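You operate a simulated robot arm through the tools that you are given. There is no shell and no other tool. Be economical: measure what you need, move in short steps, check, and stop when the job is done.

You run a simulated robot arm. Do the job below in one go: nothing can be reset, and whatever is moved stays where it is left.

TASK
Put things in order on the far end of the green bench. At the end: the silver leg with the orange band and the black coupling on the far end of the green bench have changed places; the silver bored block is on the blue sensor box; the plain silver ring is on the grey cover plate; whatever was shut is shut again. Leave all else as you found it, and nothing knocked over.

Only the result counts: the job must be done as asked and must still hold three seconds after the hand-in. Knocking over, shifting, dropping, spilling or breaking anything else fails it. Lids that push on must go on centred and level and be pressed home; caps that screw on are set level and turned clockwise until they are tight.

THE ROBOT
A 7-joint arm with a two-finger parallel gripper, fixed in place. Base frame: the origin is at the foot of the arm, x ahead of it, y to its left, z up; the work surface is at about z = 740. Units: mm, degrees, N and s.
With the tool pointing down near the work surface it reaches from about 300 to 680 mm from the base axis. Its first joint turns from -66.0 to 66.0 degrees. Payload 1.57 kg.
The tool frame sits at the grasp point between the pads (the TCP): z along the fingers, y along the line on which they close. The tips reach 30 mm beyond it. The gripper opens to 110 mm. The fingers are 24 mm wide and 12 mm thick; the gripper's body (48 by 112 mm) begins 78 mm behind the TCP.
Orientation is told as [roll, pitch, yaw] about the base's x, y, z axes, in that order, counted from this pose: with the fingers straight down and closing along the base's y, the tool's x points along the base's -x, its y along +y and its z along -z.

THE INTERFACE
- The arm moves only by the tool play_rows. Its argument "commands" is a list of rows, each a list of 7 numbers: the shift along the tool's x, y, z in mm, then the turn, a rotation vector about the tool's x, y, z in degrees, then the opening, from 0 (shut) to 1 (fully open). In form: [[x, y, z, wx, wy, wz, fingers], ...]. A call has 1 to 8 rows; each row shifts and turns the commanded pose from where the row before left it, along the tool's axes as they then stand. Each row takes 0.2 s and may step no farther than 50 mm and 8.6 degrees from the row before; otherwise, or with a gripper value out of range, the whole call is refused. Where a pose cannot be reached the arm comes as near as it can. A force on the tool above 40 N (or 10 N above the force at the start of the call, whichever is more), or a blocked arm, ends the call early, and 0.2 s more pass. The fingers move at their own pace (about 108 mm/s each) and stop on an object; they squeeze with about 31 N. The grip force told is the motor's: it shows also when the fingers shut on nothing. Time passes only in rows, and 0.2 s behind the last, so rows that do not move let the fingers close. It gives the time, the measured TCP pose, the force on the tool (base axes), the opening and the grip force at its end, in the units of the frame above (readings bear some noise).
- Cameras (640 x 400 px; columns grow to the right, rows downward): "scene" is fixed at [156.7, -394.6, 1386.9]; the picture's right is [0.80, -0.60, 0.00], its down [-0.43, -0.57, -0.69] and it looks along [0.42, 0.55, -0.72] (base axes); focal length 261 px, centre (320, 200). "wrist" rides on the gripper at [70, 16, -141] in the tool frame; the picture's right is [-0.23, 0.97, 0.00], its down [-0.85, -0.20, -0.48] and it looks along [-0.47, -0.11, 0.88] (tool axes); focal length 222 px, centre (320, 200). There is no depth. A picture from a camera that has moved, and an enlarged one, comes with that camera's place and axes in the base frame and with its lens.
- camera(camera): a new picture of that camera. It takes no simulated time.
- inspect(camera, box): a new picture of the part [left, top, right, bottom] of that camera's present view, enlarged. It takes no simulated time.
- sign_off(): hands the job in; it is judged then, once.

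Work in short steps. Places have to be worked out from the pictures, the camera data and where the tool is seen: move nearer, look again, correct. Check each grasp and each placing, and mend what went wrong. You have 120 turns and 84 pictures in all, those below and enlarged ones among them. Open the gripper and draw the arm clear of the work before you hand the job in, unless the task says otherwise; then end with one line.

The tools are called after "Request:" as a command line: name --pt "numbers of a row" for each row, then --argument value for the rest, lists and objects as JSON in quotes. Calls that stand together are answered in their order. play_rows: Moves the arm, as the interface text tells. Its arguments: {"type":"object","properties":{"commands":{"type":"array","items":{"type":"array","items":{"type":"number"}}}},"required":["commands"]} The other tools are called the same way: camera (camera) takes a picture; inspect (camera, box) takes an enlarged picture of a part of a camera's view; sign_off () hands the job in.

At the start:

```text
time: 0.0
tool_pos: [474.8, 23.2, 1121.5]
tcp_rot: [0.0, 0.0, 0.0]
force: [0.3, -0.2, 0.6]
opening: 109.9
finger_force: 0.0
```

scene: 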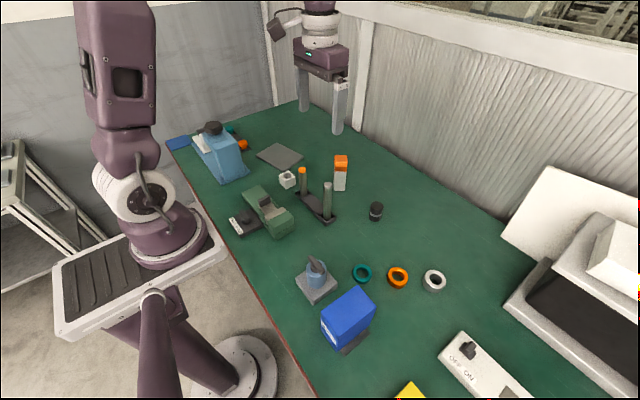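
wrist: 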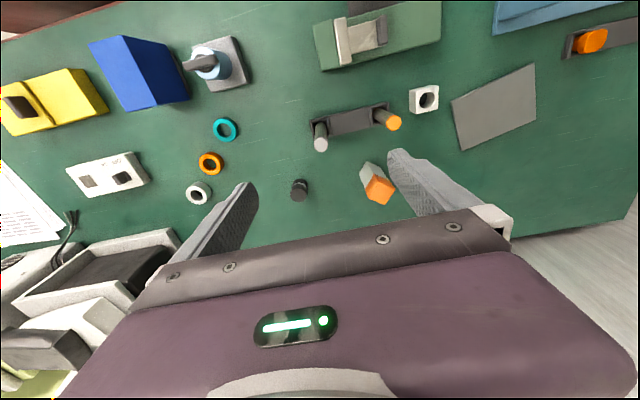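

I'll inspect the scene in detail first, to identify the leg, the coupling and the other items.

Request:
inspect --camera "scene" --box '[220, 120, 400, 240]'

Request:
inspect --camera "scene" --box '[280, 240, 460, 360]'

Request:
inspect --camera "wrist" --box '[280, 60, 460, 220]'

```text
3.33 times, centred on (310, 180) of scene
camera zoom: at [156.7, -394.6, 1386.9], right [0.8, -0.6, 0.0], down [-0.43, -0.57, -0.69], along [0.42, 0.55, -0.72], focal length 869 px, centre (353, 267)
```

zoom: 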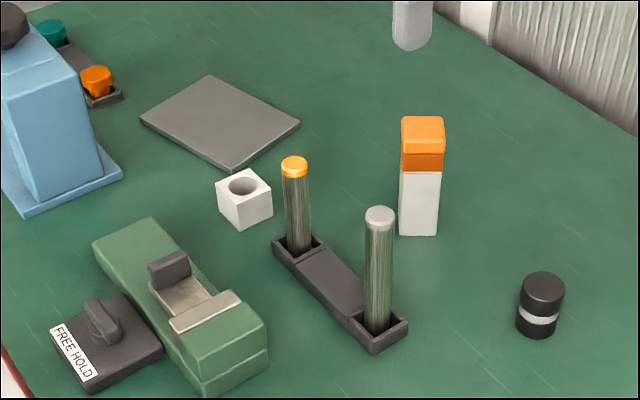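

```text
3.33 times, centred on (370, 300) of scene
camera zoom: at [156.7, -394.6, 1386.9], right [0.8, -0.6, 0.0], down [-0.43, -0.57, -0.69], along [0.42, 0.55, -0.72], focal length 869 px, centre (153, -133)
```

zoom: 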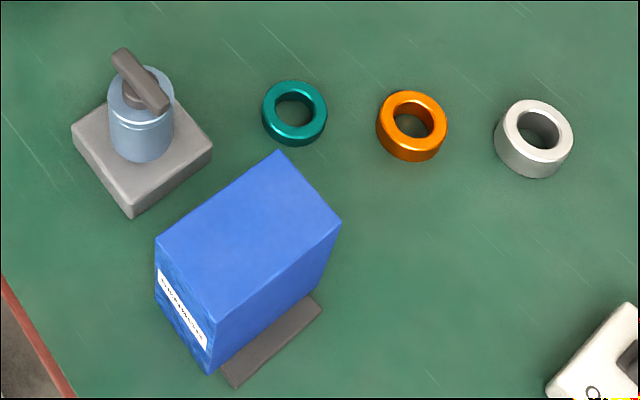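

```text
2.50 times, centred on (370, 140) of wrist
camera zoom: at [405.2, 41.0, 1264.1], right [0.23, 0.97, 0.0], down [0.85, -0.2, 0.48], along [0.47, -0.11, -0.88], focal length 555 px, centre (195, 350)
```

zoom: 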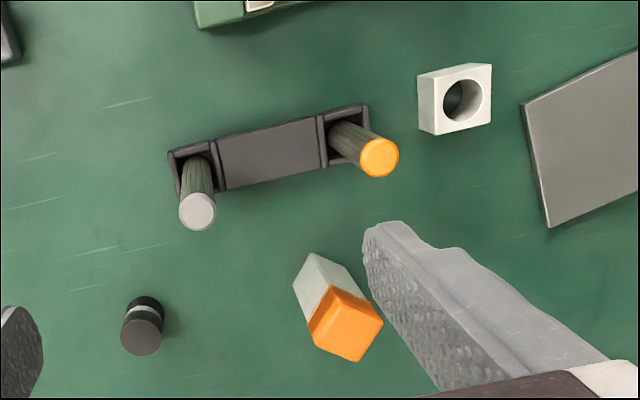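

The square silver post with the orange top is the leg, at about (632,111). The black coupling is at about (628,-65). I'll move lower for a closer look.

Request:
play_rows --pt "-8 2 45 0 0 0 1" --pt "-8 2 45 0 0 0 1" --pt "-8 2 45 0 0 0 1" --pt "-8 2 45 0 0 0 1" --pt "0 0 0 0 0 0 1"

Request:
camera --camera "wrist"

Request:
inspect --camera "scene" --box '[160, 110, 280, 190]'

```text
time: 1.2
tool_pos: [508.6, 32.3, 939.3]
tcp_rot: [-0.1, 0.1, 0.0]
force: [0.3, 0.2, 0.9]
opening: 110.2
finger_force: 0.0
```

```text
78 pictures are left
camera wrist: at [439.3, 49.7, 1081.0], right [0.23, 0.97, 0.0], down [0.85, -0.2, 0.48], along [0.47, -0.11, -0.88], focal length 222 px, centre (320, 200)
```

wrist: 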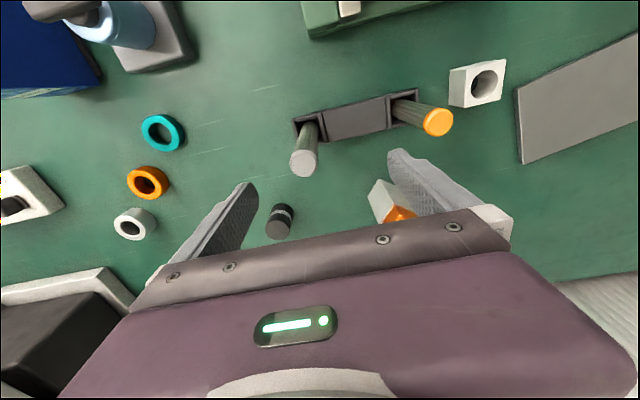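

```text
5.00 times, centred on (220, 150) of scene
camera zoom: at [156.7, -394.6, 1386.9], right [0.8, -0.6, 0.0], down [-0.43, -0.57, -0.69], along [0.42, 0.55, -0.72], focal length 1303 px, centre (820, 450)
```

zoom: 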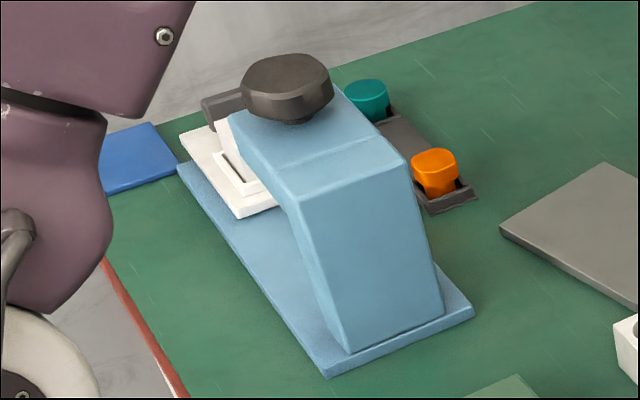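

The gripper hides the coupling and the leg from here, so I'll shift forward and look again.

Request:
play_rows --pt "-45 0 0 0 0 0 1" --pt "-45 0 0 0 0 0 1" --pt "0 0 0 0 0 0 1"

Request:
camera --camera "wrist"

Request:
inspect --camera "wrist" --box '[260, 60, 420, 200]'

Request:
inspect --camera "scene" --box '[300, 290, 380, 350]'

```text
time: 2.0
tool_pos: [597.6, 32.5, 941.2]
tcp_rot: [0.0, 0.0, 0.1]
force: [1.0, 0.8, -0.3]
opening: 110.0
finger_force: 0.0
```

```text
76 pictures are left
camera wrist: at [528.1, 48.9, 1083.1], right [0.23, 0.97, 0.0], down [0.85, -0.2, 0.48], along [0.47, -0.11, -0.88], focal length 222 px, centre (320, 200)
```

wrist: 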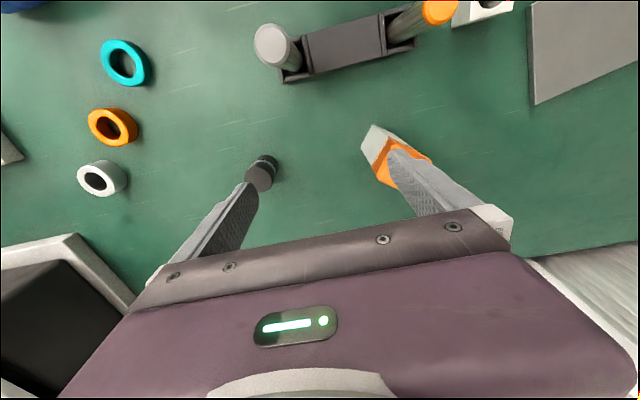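

```text
2.86 times, centred on (340, 130) of wrist
camera zoom: at [528.1, 48.9, 1083.1], right [0.23, 0.97, 0.0], down [0.85, -0.2, 0.48], along [0.47, -0.11, -0.88], focal length 635 px, centre (263, 400)
```

zoom: 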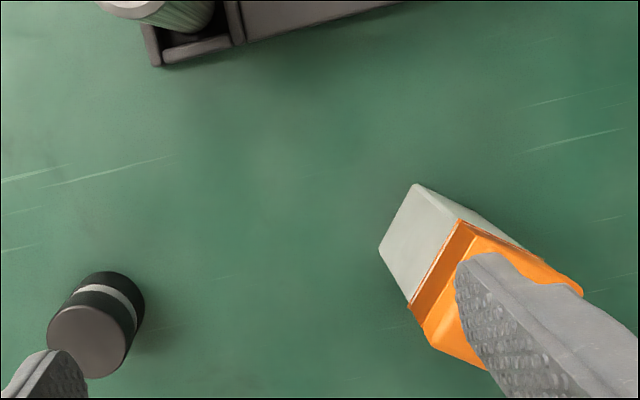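

```text
6.67 times, centred on (340, 320) of scene
camera zoom: at [156.7, -394.6, 1386.9], right [0.8, -0.6, 0.0], down [-0.43, -0.57, -0.69], along [0.42, 0.55, -0.72], focal length 1738 px, centre (187, -600)
```

zoom: 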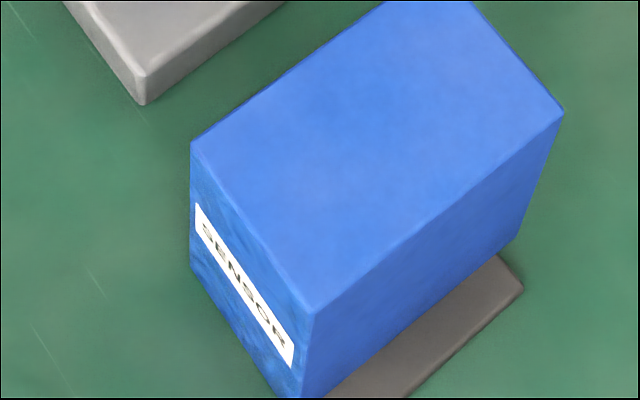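

The coupling is a 40 mm cylinder about 50 tall at (631.5,-65.5). The leg is about 37 mm square at (631,115), with its faces turned about -38°. I'll take the coupling first, starting from above it.

Request:
play_rows --pt "-11.3 -32.6 22 0 0 0 1" --pt "-11.3 -32.6 22 0 0 0 1" --pt "-11.3 -32.6 22 0 0 0 1" --pt "0 0 0 0 0 0 1"

Request:
camera --camera "wrist"

```text
time: 3.0
tool_pos: [631.0, -70.4, 875.3]
tcp_rot: [-0.1, 0.0, 0.0]
force: [0.3, 0.2, -0.3]
opening: 109.9
finger_force: 0.0
```

```text
73 pictures are left
camera wrist: at [561.6, -52.8, 1017.4], right [0.23, 0.97, 0.0], down [0.85, -0.2, 0.48], along [0.47, -0.11, -0.88], focal length 222 px, centre (320, 200)
```

wrist: 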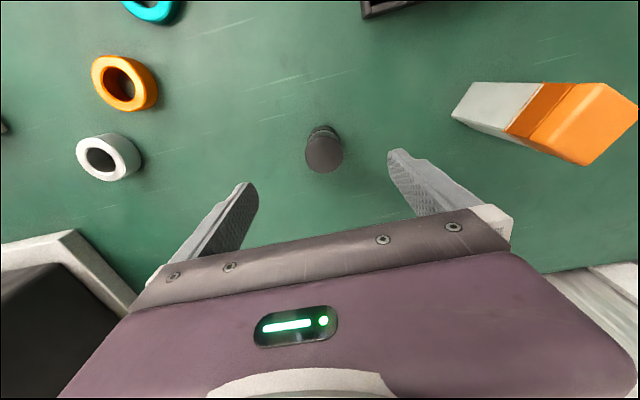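

The coupling is at (631.3,-66) and the hand is about 4 mm off in y. I'll correct that, go down and close.

Request:
play_rows --pt "0 4 30 0 0 0 1" --pt "0 0 35 0 0 0 1" --pt "0 0 33 0 0 0 1" --pt "0 0 0 0 0 0 1"

Request:
camera --camera "wrist"

```text
time: 4.0
tool_pos: [631.5, -60.9, 776.8]
tcp_rot: [0.1, 0.1, 0.0]
force: [0.5, 0.7, -0.7]
opening: 109.7
finger_force: 0.0
```

```text
72 pictures are left
camera wrist: at [561.6, -43.3, 918.0], right [0.23, 0.97, 0.0], down [0.85, -0.2, 0.48], along [0.47, -0.11, -0.88], focal length 222 px, centre (320, 200)
```

wrist: 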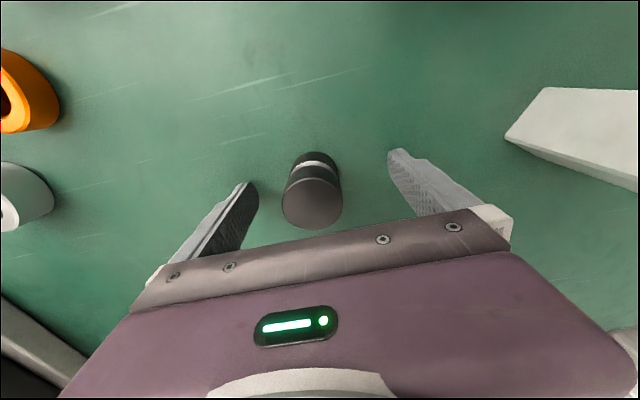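

The arm had overshot earlier. It has now settled at y=-61, so I'll shift -4.7 and then close.

Request:
play_rows --pt "0 -4.7 1 0 0 0 1" --pt "0 0 0 0 0 0 1" --pt "0 0 0 0 0 0 0.3" --pt "0 0 0 0 0 0 0.2" --pt "0 0 0 0 0 0 0.2"

```text
time: 5.2
tool_pos: [630.7, -65.2, 776.8]
tcp_rot: [-0.1, 0.0, 0.0]
force: [-0.1, 0.8, -0.5]
opening: 39.0
finger_force: 31.3
```

The coupling is gripped at 39 mm. I'll lift it and carry it to a free spot at about (621,-180).

Request:
play_rows --pt "0 0 -20 0 0 0 0.2" --pt "0 0 -30 0 0 0 0.2" --pt "3 -30 0 0 0 0 0.2" --pt "4 -40 0 0 0 0 0.2" --pt "3 -30 0 0 0 0 0.2" --pt "0 -15 0 0 0 0 0.2" --pt "0 0 0 0 0 0 0.2" --pt "0 0 0 0 0 0 0.2"

Request:
camera --camera "wrist"

```text
time: 7.0
tool_pos: [622.7, -180.1, 824.4]
tcp_rot: [0.0, 0.0, 0.1]
force: [0.4, 0.2, -0.9]
opening: 38.9
finger_force: 31.4
```

```text
71 pictures are left
camera wrist: at [553.2, -162.8, 966.7], right [0.23, 0.97, 0.0], down [0.85, -0.2, 0.48], along [0.47, -0.11, -0.88], focal length 222 px, centre (320, 200)
```

wrist: 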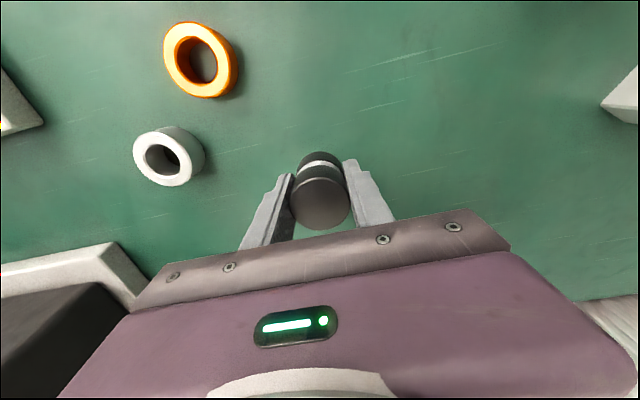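

The spot is clear. I'll lower the coupling to its grasp height, release it and rise.

Request:
play_rows --pt "0 0 25 0 0 0 0.2" --pt "0 0 17 0 0 0 0.2" --pt "0 0 5 0 0 0 0.2" --pt "0 0 0 0 0 0 0.2" --pt "0 0 0 0 0 0 0.2"

```text
time: 8.2
tool_pos: [621.4, -180.8, 779.9]
tcp_rot: [0.0, 0.0, 0.0]
force: [-0.1, -0.2, -1.3]
opening: 39.2
finger_force: 31.0
```

It reads about 3 mm high with no contact force. I'll go down in small steps until it touches.

Request:
play_rows --pt "0 0 1.5 0 0 0 0.2" --pt "0 0 1.5 0 0 0 0.2" --pt "0 0 0 0 0 0 0.2"

```text
time: 9.0
tool_pos: [621.8, -181.6, 775.9]
tcp_rot: [0.0, 0.0, 0.0]
force: [0.5, 0.1, -1.2]
opening: 38.9
finger_force: 30.4
```

Request:
play_rows --pt "0 0 1 0 0 0 0.2" --pt "0 0 0 0 0 0 0.2"

```text
time: 9.6
tool_pos: [621.4, -181.8, 777.0]
tcp_rot: [0.0, -0.2, 0.0]
force: [-0.7, 1.7, 4.3]
opening: 39.2
finger_force: 31.3
```

Force is up by about 5 N, so it has touched down. I'll release and rise, then head to above the leg while turning.

Request:
play_rows --pt "0 0 0 0 0 0 0.5" --pt "0 0 0 0 0 0 0.7" --pt "0 0 -30 0 0 0 0.7" --pt "0 0 -45 0 0 0 1" --pt "0 0 -45 0 0 0 1" --pt "0 0 -45 0 0 0 1" --pt "0 0 0 0 0 0 1"

Request:
camera --camera "scene"

```text
time: 11.2
tool_pos: [620.1, -180.3, 942.0]
tcp_rot: [0.0, 0.0, 0.0]
force: [0.6, -0.5, -0.3]
opening: 110.0
finger_force: 0.0
```

```text
70 pictures are left
```

scene: 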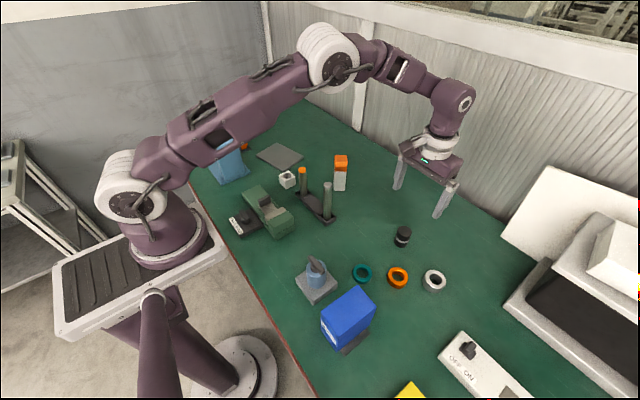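

The coupling stands upright. I'll go over above the leg and turn to its yaw.

Request:
play_rows --pt "-2 48 0 0 0 0 1" --pt "-2 48 0 0 0 0 1" --pt "-2 48 0 0 0 0 1" --pt "-2 48 0 0 0 0 1" --pt "-2 48 0 0 0 0 1" --pt "0 10 0 0 0 0 1" --pt "0 0 0 0 0 0 1"

Request:
camera --camera "wrist"

Request:
inspect --camera "wrist" --box '[320, 80, 480, 180]'

```text
time: 12.8
tool_pos: [631.4, 69.3, 942.3]
tcp_rot: [-0.1, 0.0, 0.0]
force: [-0.1, 0.3, 0.3]
opening: 110.1
finger_force: 0.1
```

```text
69 pictures are left
camera wrist: at [561.1, 86.4, 1084.3], right [0.23, 0.97, 0.0], down [0.85, -0.2, 0.48], along [0.47, -0.11, -0.88], focal length 222 px, centre (320, 200)
```

wrist: 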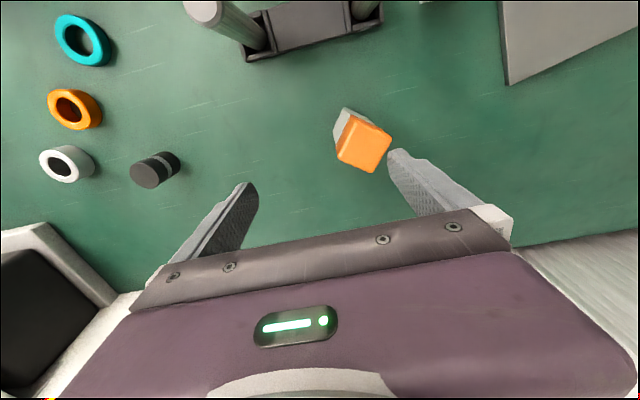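

```text
4.00 times, centred on (400, 130) of wrist
camera zoom: at [561.1, 86.4, 1084.3], right [0.23, 0.97, 0.0], down [0.85, -0.2, 0.48], along [0.47, -0.11, -0.88], focal length 888 px, centre (0, 480)
```

zoom: 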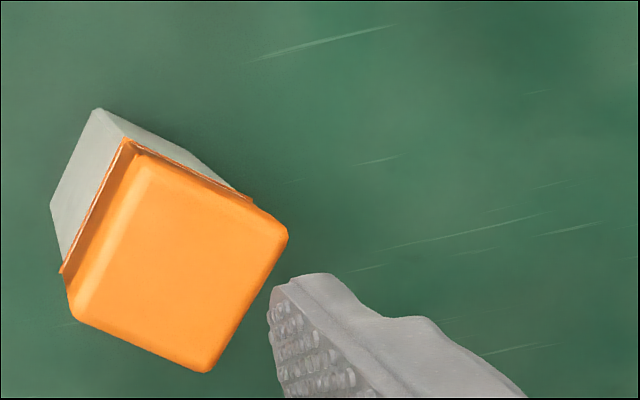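

The leg's centre is (631.2,115.4) and its faces are at -38.3°. I'll centre over it and turn.

Request:
play_rows --pt "0 23 0 0 0 0 1" --pt "0 23 0 0 0 0 1" --pt "0 0 0 0 0 7.66 1" --pt "0 0 0 0 0 7.66 1" --pt "0 0 0 0 0 7.66 1" --pt "0 0 0 0 0 7.66 1" --pt "0 0 0 0 0 7.66 1" --pt "0 0 0 0 0 0 1"

Request:
camera --camera "wrist"

```text
time: 14.6
tool_pos: [631.2, 114.0, 939.9]
tcp_rot: [-0.1, 0.0, -38.4]
force: [-0.3, -0.1, -0.3]
opening: 110.2
finger_force: 0.1
```

```text
67 pictures are left
camera wrist: at [587.1, 171.0, 1082.7], right [0.78, 0.62, 0.0], down [0.55, -0.69, 0.48], along [0.3, -0.37, -0.88], focal length 222 px, centre (320, 200)
```

wrist: 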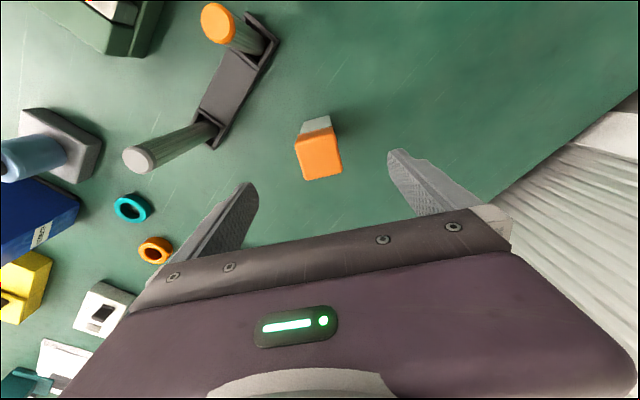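

It is aligned. I'll descend to z≈805 and check before closing.

Request:
play_rows --pt "0 0 45 0 0 0 1" --pt "0 0 45 0 0 0 1" --pt "0 0 44 0 0 0 1" --pt "0 0 0 0 0 0 1" --pt "0 0 0 0 0 0 1"

Request:
camera --camera "wrist"

```text
time: 15.8
tool_pos: [629.5, 113.2, 807.8]
tcp_rot: [0.1, -0.1, -38.4]
force: [-1.1, -0.2, -1.0]
opening: 109.7
finger_force: 0.0
```

```text
66 pictures are left
camera wrist: at [585.5, 169.7, 950.1], right [0.78, 0.62, 0.0], down [0.55, -0.69, 0.48], along [0.3, -0.37, -0.88], focal length 222 px, centre (320, 200)
```

wrist: 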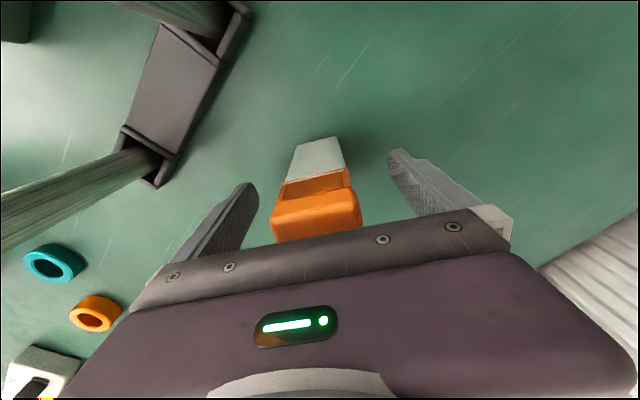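

Aligned to within about 2 mm. I'll shift +2 along the closing line and close.

Request:
play_rows --pt "0 2 0 0 0 0 1" --pt "0 0 0 0 0 0 0.4" --pt "0 0 0 0 0 0 0.25" --pt "0 0 0 0 0 0 0.2" --pt "0 0 0 0 0 0 0.2"

```text
time: 17.0
tool_pos: [631.3, 114.6, 807.6]
tcp_rot: [0.0, -0.1, -38.2]
force: [-3.6, -2.6, 2.9]
opening: 41.0
finger_force: 31.5
```

It is gripped at 41 mm. I'll lift and carry it 180 mm in -y to the coupling's old place.

Request:
play_rows --pt "0 0 -20 0 0 0 0.2" --pt "0 0 -30 0 0 0 0.2" --pt "-28 -35.4 0 0 0 0 0.2" --pt "-28 -35.4 0 0 0 0 0.2" --pt "-28 -35.4 0 0 0 0 0.2" --pt "-28 -35.4 0 0 0 0 0.2" --pt "0 0 0 0 0 0 0.2" --pt "0 0 0 0 0 0 0.2"

Request:
camera --camera "scene"

```text
time: 18.8
tool_pos: [633.5, -64.5, 857.1]
tcp_rot: [0.1, 0.0, -38.4]
force: [-0.7, 0.2, -1.8]
opening: 40.7
finger_force: 30.6
```

```text
65 pictures are left
```

scene: 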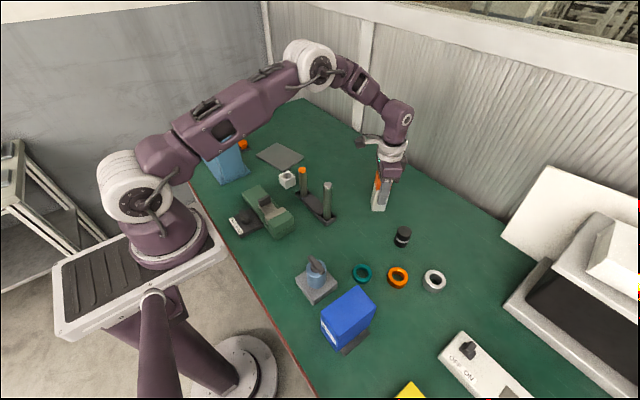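

The leg hangs straight. I'll lower it to the bench.

Request:
play_rows --pt "0.6 -1.7 25 0 0 0 0.2" --pt "0 0 17 0 0 0 0.2" --pt "0 0 4 0 0 0 0.2" --pt "0 0 0 0 0 0 0.2" --pt "0 0 1.5 0 0 0 0.2" --pt "0 0 0 0 0 0 0.2"

```text
time: 20.2
tool_pos: [631.0, -66.0, 811.1]
tcp_rot: [0.0, -0.1, -38.2]
force: [-0.4, 0.1, -1.7]
opening: 40.4
finger_force: 30.9
```

Request:
play_rows --pt "0 0 1 0 0 0 0.2" --pt "0 0 1 0 0 0 0.2" --pt "0 0 0 0 0 0 0.2"

```text
time: 21.0
tool_pos: [631.1, -65.2, 809.1]
tcp_rot: [0.0, 0.0, -38.3]
force: [0.1, 0.6, -1.7]
opening: 40.7
finger_force: 31.3
```

No contact yet, so I'll keep lowering in 1 mm steps.

Request:
play_rows --pt "0 0 1 0 0 0 0.2" --pt "0 0 0 0 0 0 0.2"

Request:
play_rows --pt "0 0 0.7 0 0 0 0.2" --pt "0 0 0 0 0 0 0.2"

```text
time: 21.6
tool_pos: [631.3, -64.9, 806.7]
tcp_rot: [0.0, 0.0, -38.3]
force: [0.2, -0.1, -2.1]
opening: 40.7
finger_force: 30.8
```

```text
time: 22.2
tool_pos: [630.8, -64.1, 808.1]
tcp_rot: [0.1, -0.1, -38.3]
force: [1.0, 0.4, 11.4]
opening: 41.0
finger_force: 30.6
```

It is in contact. I'll release and rise straight up.

Request:
play_rows --pt "0 0 -0.5 0 0 0 0.5" --pt "0 0 0 0 0 0 0.8" --pt "0 0 0 0 0 0 1" --pt "0 0 -45 0 0 0 1" --pt "0 0 -45 0 0 0 1" --pt "0 0 -45 0 0 0 1" --pt "0 0 0 0 0 0 1"

Request:
camera --camera "wrist"

Request:
inspect --camera "scene" --box '[300, 140, 460, 300]'

```text
time: 23.8
tool_pos: [632.4, -64.2, 942.4]
tcp_rot: [0.0, -0.1, -38.3]
force: [0.6, 0.5, -0.3]
opening: 110.0
finger_force: 0.0
```

```text
64 pictures are left
camera wrist: at [588.0, -7.8, 1083.5], right [0.78, 0.62, 0.0], down [0.55, -0.69, 0.48], along [0.3, -0.37, -0.88], focal length 222 px, centre (320, 200)
```

wrist: 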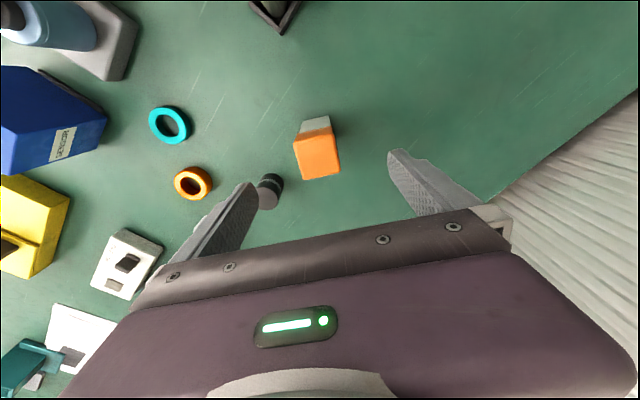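

```text
2.50 times, centred on (380, 220) of scene
camera zoom: at [156.7, -394.6, 1386.9], right [0.8, -0.6, 0.0], down [-0.43, -0.57, -0.69], along [0.42, 0.55, -0.72], focal length 652 px, centre (170, 150)
```

zoom: 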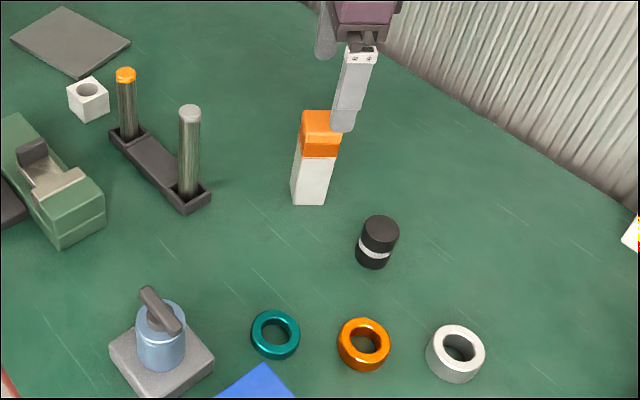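

The leg stands upright where it belongs. Next I'll go above the coupling at (621.6,-181), keeping the yaw.

Request:
play_rows --pt "-21.3 -32.6 0 0 0 0 1" --pt "-21.3 -32.6 0 0 0 0 1" --pt "-21.3 -32.6 0 0 0 0 1" --pt "0 0 0 0 0 0 1" --pt "0 0 40 0 0 0 1" --pt "0 0 40 0 0 0 1" --pt "0 0 0 0 0 0 1" --pt "0 0 0 0 0 0 1"

Request:
camera --camera "wrist"

```text
time: 25.6
tool_pos: [619.7, -183.6, 860.6]
tcp_rot: [0.0, 0.0, -38.3]
force: [-0.3, -0.5, 0.3]
opening: 109.9
finger_force: 0.0
```

```text
62 pictures are left
camera wrist: at [575.1, -125.9, 1002.5], right [0.78, 0.62, 0.0], down [0.55, -0.69, 0.48], along [0.3, -0.37, -0.88], focal length 222 px, centre (320, 200)
```

wrist: 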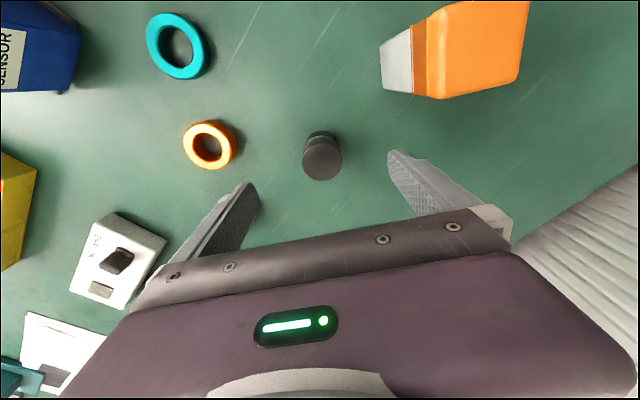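

The coupling is at (621,-180.5). I'll correct by about 3 mm, descend and grip.

Request:
play_rows --pt "0.3 3.2 30 0 0 0 1" --pt "0 0 30 0 0 0 1" --pt "0 0 23 0 0 0 1" --pt "0 0 0 0 0 0 1" --pt "0 0 0 0 0 0 0.4" --pt "0 0 0 0 0 0 0.2" --pt "0 0 0 0 0 0 0.2" --pt "0 0 0 0 0 0 0.2"

```text
time: 27.4
tool_pos: [622.9, -181.0, 779.3]
tcp_rot: [0.0, 0.0, -38.3]
force: [-1.5, -0.5, -0.7]
opening: 39.1
finger_force: 31.2
```

It is gripped. I'll lift it high enough to clear the leg, then carry it to the leg's old place.

Request:
play_rows --pt "0 0 -20 0 0 0 0.2" --pt "0 0 -45 0 0 0 0.2" --pt "0 0 -45 0 0 0 0.2" --pt "0 0 -45 0 0 0 0.2" --pt "0 0 0 0 0 0 0.2"

Request:
play_rows --pt "25 34 0 0 0 0 0.2" --pt "29.5 39.7 0 0 0 0 0.2" --pt "29.5 39.7 0 0 0 0 0.2" --pt "29.5 39.7 0 0 0 0 0.2" --pt "29.5 39.7 0 0 0 0 0.2" --pt "29.5 39.7 0 0 0 0 0.2" --pt "0 0 0 0 0 0 0.2" --pt "0 0 0 0 0 0 0.2"

Request:
camera --camera "scene"

```text
time: 28.6
tool_pos: [617.2, -180.6, 936.4]
tcp_rot: [0.0, 0.1, -38.3]
force: [0.0, 0.5, -0.4]
opening: 38.9
finger_force: 31.2
```

```text
time: 30.4
tool_pos: [627.4, 112.0, 933.6]
tcp_rot: [0.0, -0.1, -38.3]
force: [-0.4, -0.4, -0.8]
opening: 39.1
finger_force: 30.8
```

```text
61 pictures are left
```

scene: 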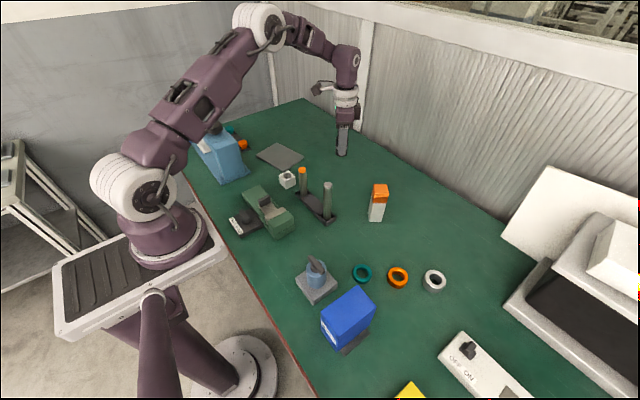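

I need about 5 mm along tool y, then I'll lower in two stages.

Request:
play_rows --pt "-1 4.9 40 0 0 0 0.2" --pt "0 0 45 0 0 0 0.2" --pt "0 0 40 0 0 0 0.2" --pt "0 0 20 0 0 0 0.2" --pt "0 0 0 0 0 0 0.2" --pt "0 0 0 0 0 0 0.2"

```text
time: 31.8
tool_pos: [634.3, 113.6, 787.3]
tcp_rot: [0.0, -0.1, -38.2]
force: [0.3, -0.8, -0.4]
opening: 39.3
finger_force: 31.1
```

Request:
play_rows --pt "2.8 0 4 0 0 0 0.2" --pt "0 0 2 0 0 0 0.2" --pt "0 0 0 0 0 0 0.2"

Request:
play_rows --pt "0 0 1 0 0 0 0.2" --pt "0 0 0 0 0 0 0.2"

Request:
play_rows --pt "0 0 1 0 0 0 0.2" --pt "0 0 0 0 0 0 0.2"

```text
time: 32.6
tool_pos: [632.0, 115.8, 783.3]
tcp_rot: [0.0, -0.1, -38.4]
force: [-3.1, 0.2, 6.5]
opening: 38.9
finger_force: 31.4
```

```text
time: 33.2
tool_pos: [631.8, 116.0, 782.5]
tcp_rot: [0.0, 0.0, -38.2]
force: [-9.7, -1.7, 14.5]
opening: 39.3
finger_force: 31.5
```

```text
time: 33.8
tool_pos: [632.1, 116.1, 779.9]
tcp_rot: [0.1, -0.1, -38.3]
force: [-8.4, -3.7, 17.6]
opening: 39.1
finger_force: 31.0
```

It is firmly on the bench. I'll ease off 1.5 mm, release, rise and look.

Request:
play_rows --pt "0 0 -1.5 0 0 0 0.2" --pt "0 0 0 0 0 0 0.5" --pt "0 0 0 0 0 0 0.8" --pt "0 0 -40 0 0 0 1" --pt "0 0 -45 0 0 0 1" --pt "0 0 -45 0 0 0 1" --pt "0 0 -30 0 0 0 1" --pt "0 0 0 0 0 0 1"

Request:
camera --camera "wrist"

```text
time: 35.6
tool_pos: [632.7, 113.7, 941.4]
tcp_rot: [-0.1, 0.0, -38.3]
force: [-0.3, 0.5, 1.0]
opening: 110.1
finger_force: 0.0
```

```text
60 pictures are left
camera wrist: at [587.7, 169.6, 1083.7], right [0.78, 0.62, 0.0], down [0.55, -0.69, 0.48], along [0.3, -0.37, -0.88], focal length 222 px, centre (320, 200)
```

wrist: 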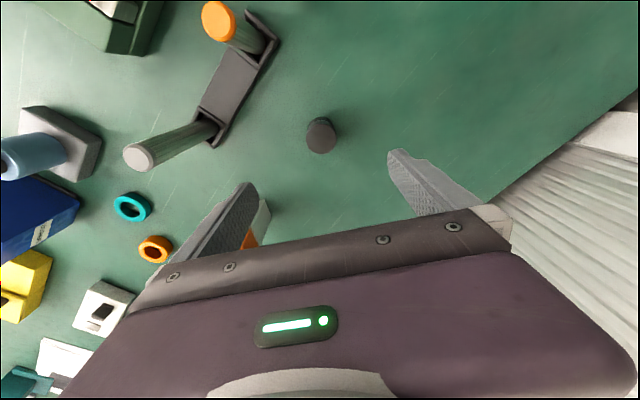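

Checking the coupling's place with a zoom.

Request:
inspect --camera "wrist" --box '[280, 110, 360, 160]'

Request:
inspect --camera "scene" --box '[260, 140, 420, 240]'

```text
8.00 times, centred on (320, 135) of wrist
camera zoom: at [587.7, 169.6, 1083.7], right [0.78, 0.62, 0.0], down [0.55, -0.69, 0.48], along [0.3, -0.37, -0.88], focal length 1777 px, centre (320, 720)
```

zoom: 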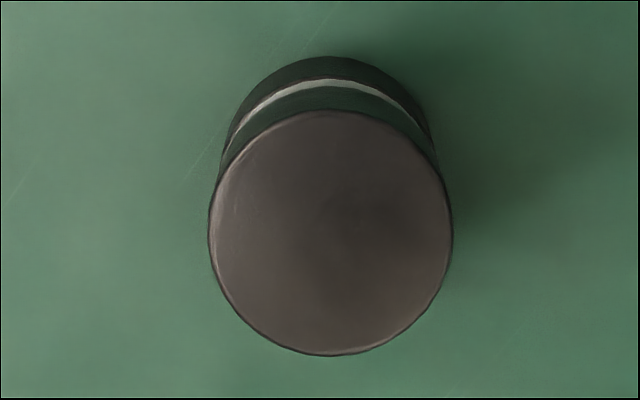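

```text
4.00 times, centred on (340, 190) of scene
camera zoom: at [156.7, -394.6, 1386.9], right [0.8, -0.6, 0.0], down [-0.43, -0.57, -0.69], along [0.42, 0.55, -0.72], focal length 1043 px, centre (240, 240)
```

zoom: 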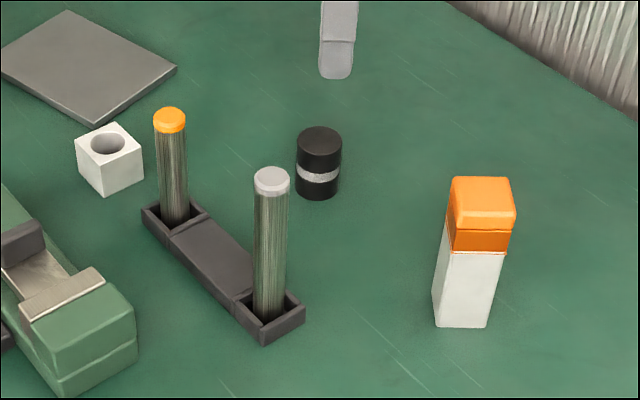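

The coupling is at (632.8,115.8), within 2 mm of the leg's old place. Next is the bored block, near (489,233).

Request:
play_rows --pt "41.2 -5.1 0 0 0 0 1" --pt "41.2 -5.1 0 0 0 0 1" --pt "41.2 -5.1 0 0 0 0 1" --pt "41.2 -5.1 0 0 0 0 1" --pt "0 0 0 0 0 0 1" --pt "0 0 0 0 0 0 1"

Request:
camera --camera "wrist"

```text
time: 37.0
tool_pos: [488.4, 199.0, 941.9]
tcp_rot: [0.0, 0.0, -38.3]
force: [-0.3, -0.1, -0.4]
opening: 109.7
finger_force: 0.2
```

```text
57 pictures are left
camera wrist: at [444.4, 256.9, 1084.8], right [0.78, 0.62, 0.0], down [0.55, -0.69, 0.48], along [0.3, -0.37, -0.88], focal length 222 px, centre (320, 200)
```

wrist: 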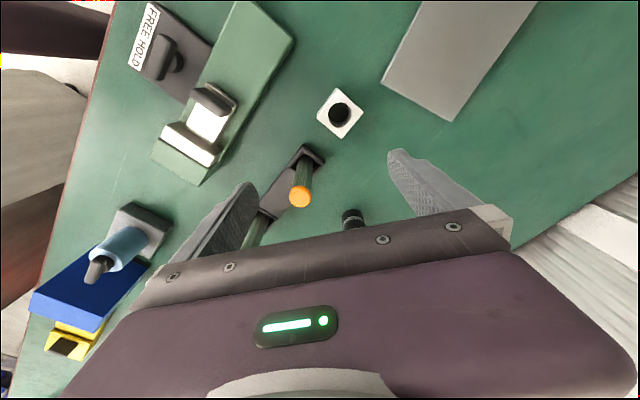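

Request:
inspect --camera "wrist" --box '[290, 75, 390, 150]'

Request:
inspect --camera "wrist" --box '[20, 190, 180, 310]'

```text
5.33 times, centred on (340, 112) of wrist
camera zoom: at [444.4, 256.9, 1084.8], right [0.78, 0.62, 0.0], down [0.55, -0.69, 0.48], along [0.3, -0.37, -0.88], focal length 1185 px, centre (213, 667)
```

zoom: 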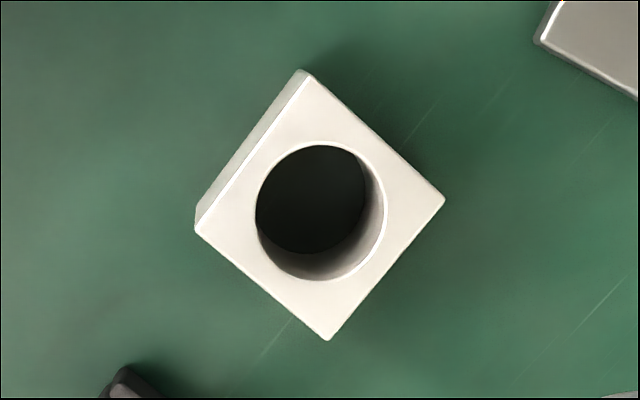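

```text
3.33 times, centred on (100, 250) of wrist
camera zoom: at [444.4, 256.9, 1084.8], right [0.78, 0.62, 0.0], down [0.55, -0.69, 0.48], along [0.3, -0.37, -0.88], focal length 740 px, centre (1053, 33)
```

zoom: 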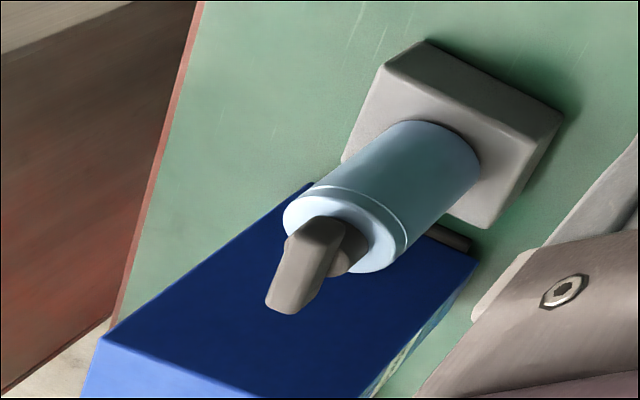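

The block is axis-aligned, about 43 mm wide and 35 tall, centred at (491.4,240). I'll turn back to yaw 0 and centre above it with the fingers partly open, to stay clear of the holder and the plate.

Request:
play_rows --pt "23.4 33.8 0 0 0 0 0.73" --pt "0 0 0 0 0 -7.66 0.73" --pt "0 0 0 0 0 -7.66 0.73" --pt "0 0 0 0 0 -7.66 0.73" --pt "0 0 0 0 0 -7.66 0.73" --pt "0 0 0 0 0 -7.66 0.73" --pt "0 0 30 0 0 0 0.73" --pt "0 0 0 0 0 0 0.73"

Request:
camera --camera "wrist"

```text
time: 38.8
tool_pos: [491.6, 242.1, 911.9]
tcp_rot: [0.0, -0.1, 0.0]
force: [0.4, 0.2, 0.3]
opening: 79.9
finger_force: 0.2
```

```text
54 pictures are left
camera wrist: at [422.0, 259.2, 1053.3], right [0.23, 0.97, 0.0], down [0.85, -0.2, 0.48], along [0.47, -0.11, -0.88], focal length 222 px, centre (320, 200)
```

wrist: 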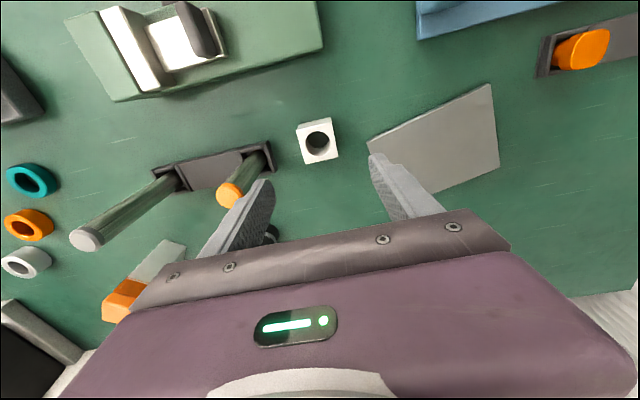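

The block is centred between the fingers, with the rod and plate clear. I'll descend to z≈774.

Request:
play_rows --pt "0 -1 45 0 0 0 0.73" --pt "0 0 45 0 0 0 0.73" --pt "0 0 35 0 0 0 0.73" --pt "0 0 12 0 0 0 0.73" --pt "0 0 0 0 0 0 0.73" --pt "0 0 0 0 0 0 0.73"

Request:
camera --camera "wrist"

```text
time: 40.2
tool_pos: [493.7, 241.3, 774.5]
tcp_rot: [0.0, -0.1, -0.1]
force: [-0.6, 0.7, -0.4]
opening: 80.5
finger_force: 0.1
```

```text
53 pictures are left
camera wrist: at [423.8, 258.5, 916.2], right [0.23, 0.97, 0.0], down [0.85, -0.2, 0.48], along [0.47, -0.11, -0.88], focal length 222 px, centre (320, 200)
```

wrist: 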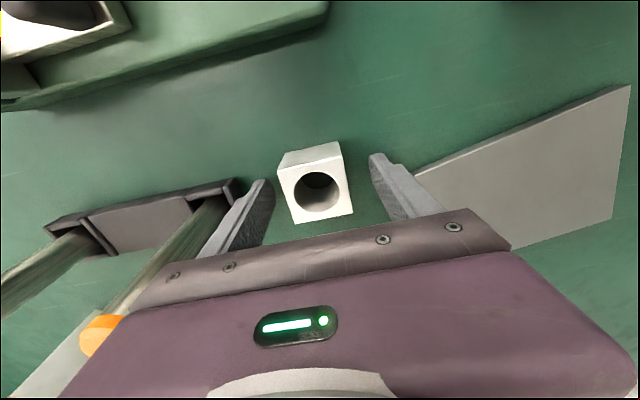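

Centred. Closing now, then lifting.

Request:
play_rows --pt "1.5 -1 0 0 0 0 0.73" --pt "0 0 0 0 0 0 0.4" --pt "0 0 0 0 0 0 0.25" --pt "0 0 0 0 0 0 0.25" --pt "0 0 -25 0 0 0 0.25" --pt "0 0 -40 0 0 0 0.25" --pt "0 0 -45 0 0 0 0.25" --pt "0 0 0 0 0 0 0.25"

```text
time: 42.0
tool_pos: [489.7, 238.3, 886.2]
tcp_rot: [0.0, 0.0, 0.0]
force: [0.4, 0.7, -1.6]
opening: 43.4
finger_force: 30.5
```

It is held at 43 mm. I'll raise to about z=1000 and carry it toward the blue sensor box.

Request:
play_rows --pt "0 0 -45 0 0 0 0.25" --pt "0 0 -45 0 0 0 0.25" --pt "0 0 -30 0 0 0 0.25" --pt "14 -45 0 0 0 0 0.25" --pt "14 -45 0 0 0 0 0.25" --pt "14 -45 0 0 0 0 0.25" --pt "14 -45 0 0 0 0 0.25" --pt "14 -45 0 0 0 0 0.25"

Request:
play_rows --pt "14 -45 0 0 0 0 0.25" --pt "14 -45 0 0 0 0 0.25" --pt "14 -45 0 0 0 0 0.25" --pt "14 -45 0 0 0 0 0.25" --pt "0 0 0 0 0 0 0.25" --pt "0 0 0 0 0 0 0.25"

Request:
camera --camera "wrist"

Request:
inspect --camera "scene" --box '[280, 220, 440, 380]'

```text
time: 43.8
tool_pos: [420.6, 14.9, 1004.7]
tcp_rot: [0.0, 0.0, 0.0]
force: [0.3, -0.5, -0.7]
opening: 43.8
finger_force: 31.1
```

```text
time: 45.2
tool_pos: [361.8, -162.6, 1005.3]
tcp_rot: [0.0, -0.1, 0.0]
force: [-0.3, 0.0, -2.1]
opening: 43.6
finger_force: 30.8
```

```text
52 pictures are left
camera wrist: at [292.5, -146.6, 1147.4], right [0.23, 0.97, 0.0], down [0.86, -0.2, 0.48], along [0.47, -0.11, -0.88], focal length 222 px, centre (320, 200)
```

wrist: 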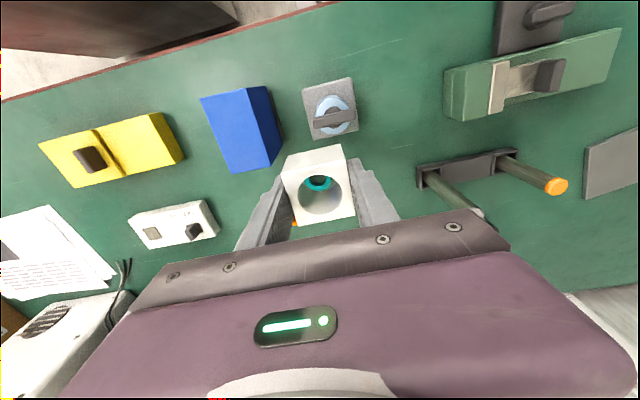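

```text
2.50 times, centred on (360, 300) of scene
camera zoom: at [156.7, -394.6, 1386.9], right [0.8, -0.6, 0.0], down [-0.43, -0.57, -0.69], along [0.42, 0.55, -0.72], focal length 652 px, centre (220, -50)
```

zoom: 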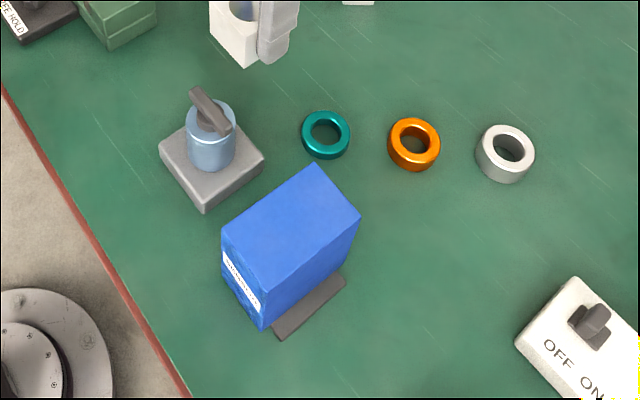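

I'll zoom in on the box and triangulate its top.

Request:
inspect --camera "wrist" --box '[190, 70, 350, 190]'

```text
3.33 times, centred on (270, 130) of wrist
camera zoom: at [292.5, -146.6, 1147.4], right [0.23, 0.97, 0.0], down [0.86, -0.2, 0.48], along [0.47, -0.11, -0.88], focal length 740 px, centre (487, 433)
```

zoom: 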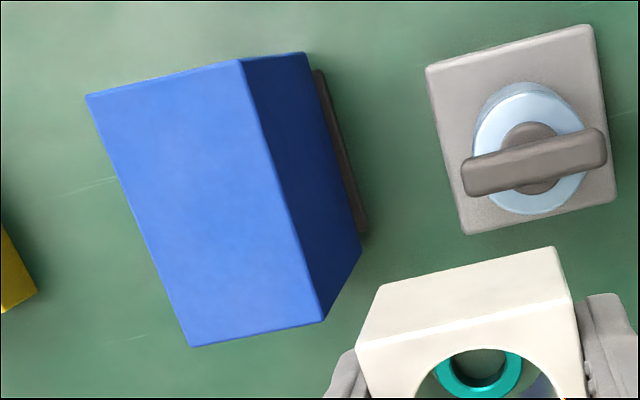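

The box top spans x 281–381 and y -296…-237 at z≈851, so its centre is (331,-266). I'll move over it and come down to just above.

Request:
play_rows --pt "10.3 -34.5 0 0 0 0 0.25" --pt "10.3 -34.5 0 0 0 0 0.25" --pt "10.3 -34.5 0 0 0 0 0.25" --pt "0 0 0 0 0 0 0.25" --pt "0 0 40 0 0 0 0.25" --pt "0 0 40 0 0 0 0.25" --pt "0 0 20 0 0 0 0.25" --pt "0 0 0 0 0 0 0.25"

Request:
camera --camera "wrist"

Request:
inspect --camera "scene" --box '[280, 240, 400, 360]'

```text
time: 47.0
tool_pos: [333.6, -266.9, 905.5]
tcp_rot: [0.0, 0.0, 0.0]
force: [0.2, 0.3, -1.0]
opening: 43.7
finger_force: 31.3
```

```text
49 pictures are left
camera wrist: at [263.7, -250.0, 1047.8], right [0.23, 0.97, 0.0], down [0.85, -0.2, 0.48], along [0.47, -0.11, -0.88], focal length 222 px, centre (320, 200)
```

wrist: 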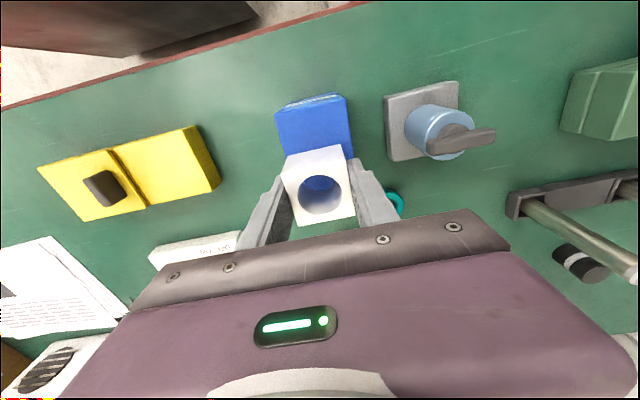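

```text
3.33 times, centred on (340, 300) of scene
camera zoom: at [156.7, -394.6, 1386.9], right [0.8, -0.6, 0.0], down [-0.43, -0.57, -0.69], along [0.42, 0.55, -0.72], focal length 869 px, centre (253, -133)
```

zoom: 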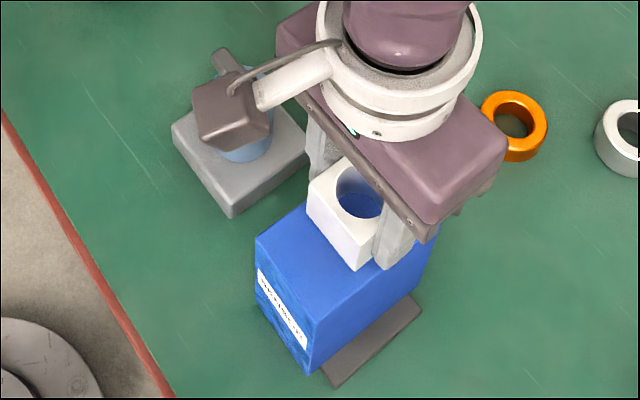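

It is lined up. Lowering until contact.

Request:
play_rows --pt "1.5 0 10 0 0 0 0.25" --pt "0 0 5 0 0 0 0.25" --pt "0 0 0 0 0 0 0.25"

Request:
play_rows --pt "0 0 1 0 0 0 0.25" --pt "0 0 1 0 0 0 0.25" --pt "0 0 0 0 0 0 0.25"

```text
time: 47.8
tool_pos: [331.6, -266.9, 891.9]
tcp_rot: [0.0, 0.0, 0.0]
force: [-1.4, -0.4, -1.3]
opening: 43.6
finger_force: 30.7
```

```text
time: 48.6
tool_pos: [333.2, -267.8, 888.4]
tcp_rot: [0.0, -0.1, 0.0]
force: [-2.8, -1.5, 22.8]
opening: 43.5
finger_force: 31.3
```

Contact. I'll ease off slightly, open a little and rise.

Request:
play_rows --pt "0 0 -1 0 0 0 0.25" --pt "0 0 0 0 0 0 0.5" --pt "0 0 0 0 0 0 0.65" --pt "0 0 -30 0 0 0 0.65" --pt "0 0 -45 0 0 0 0.65" --pt "0 0 -45 0 0 0 1" --pt "0 0 0 0 0 0 1"

Request:
inspect --camera "scene" --box '[280, 240, 400, 360]'

Request:
camera --camera "wrist"

```text
time: 50.2
tool_pos: [330.9, -267.2, 1009.8]
tcp_rot: [-0.1, 0.1, -0.1]
force: [-0.1, -0.3, -0.4]
opening: 110.2
finger_force: 0.1
```

```text
3.33 times, centred on (340, 300) of scene
camera zoom: at [156.7, -394.5, 1386.9], right [0.8, -0.6, 0.0], down [-0.43, -0.57, -0.69], along [0.42, 0.55, -0.72], focal length 869 px, centre (253, -133)
```

zoom: 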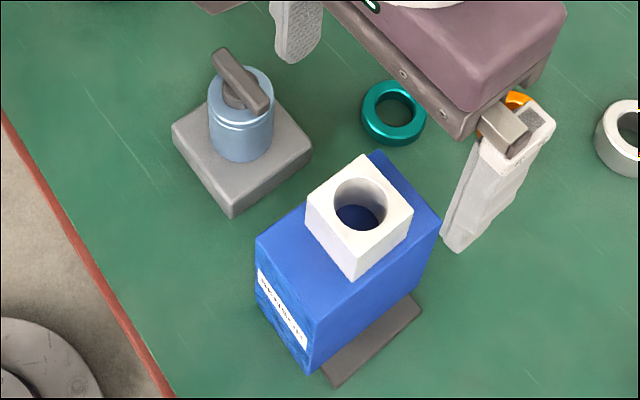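

```text
46 pictures are left
camera wrist: at [261.3, -250.3, 1150.7], right [0.23, 0.97, 0.0], down [0.85, -0.2, 0.48], along [0.47, -0.11, -0.88], focal length 222 px, centre (320, 200)
```

wrist: 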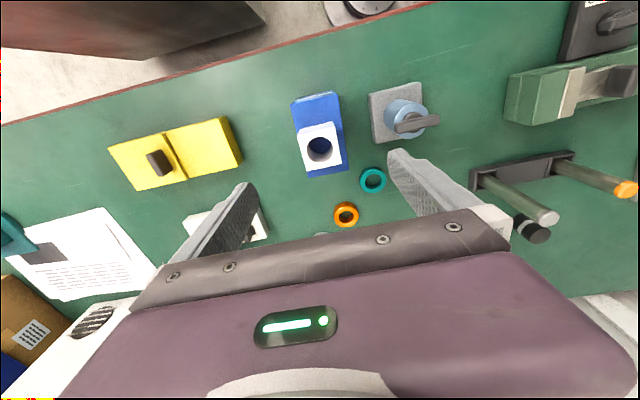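

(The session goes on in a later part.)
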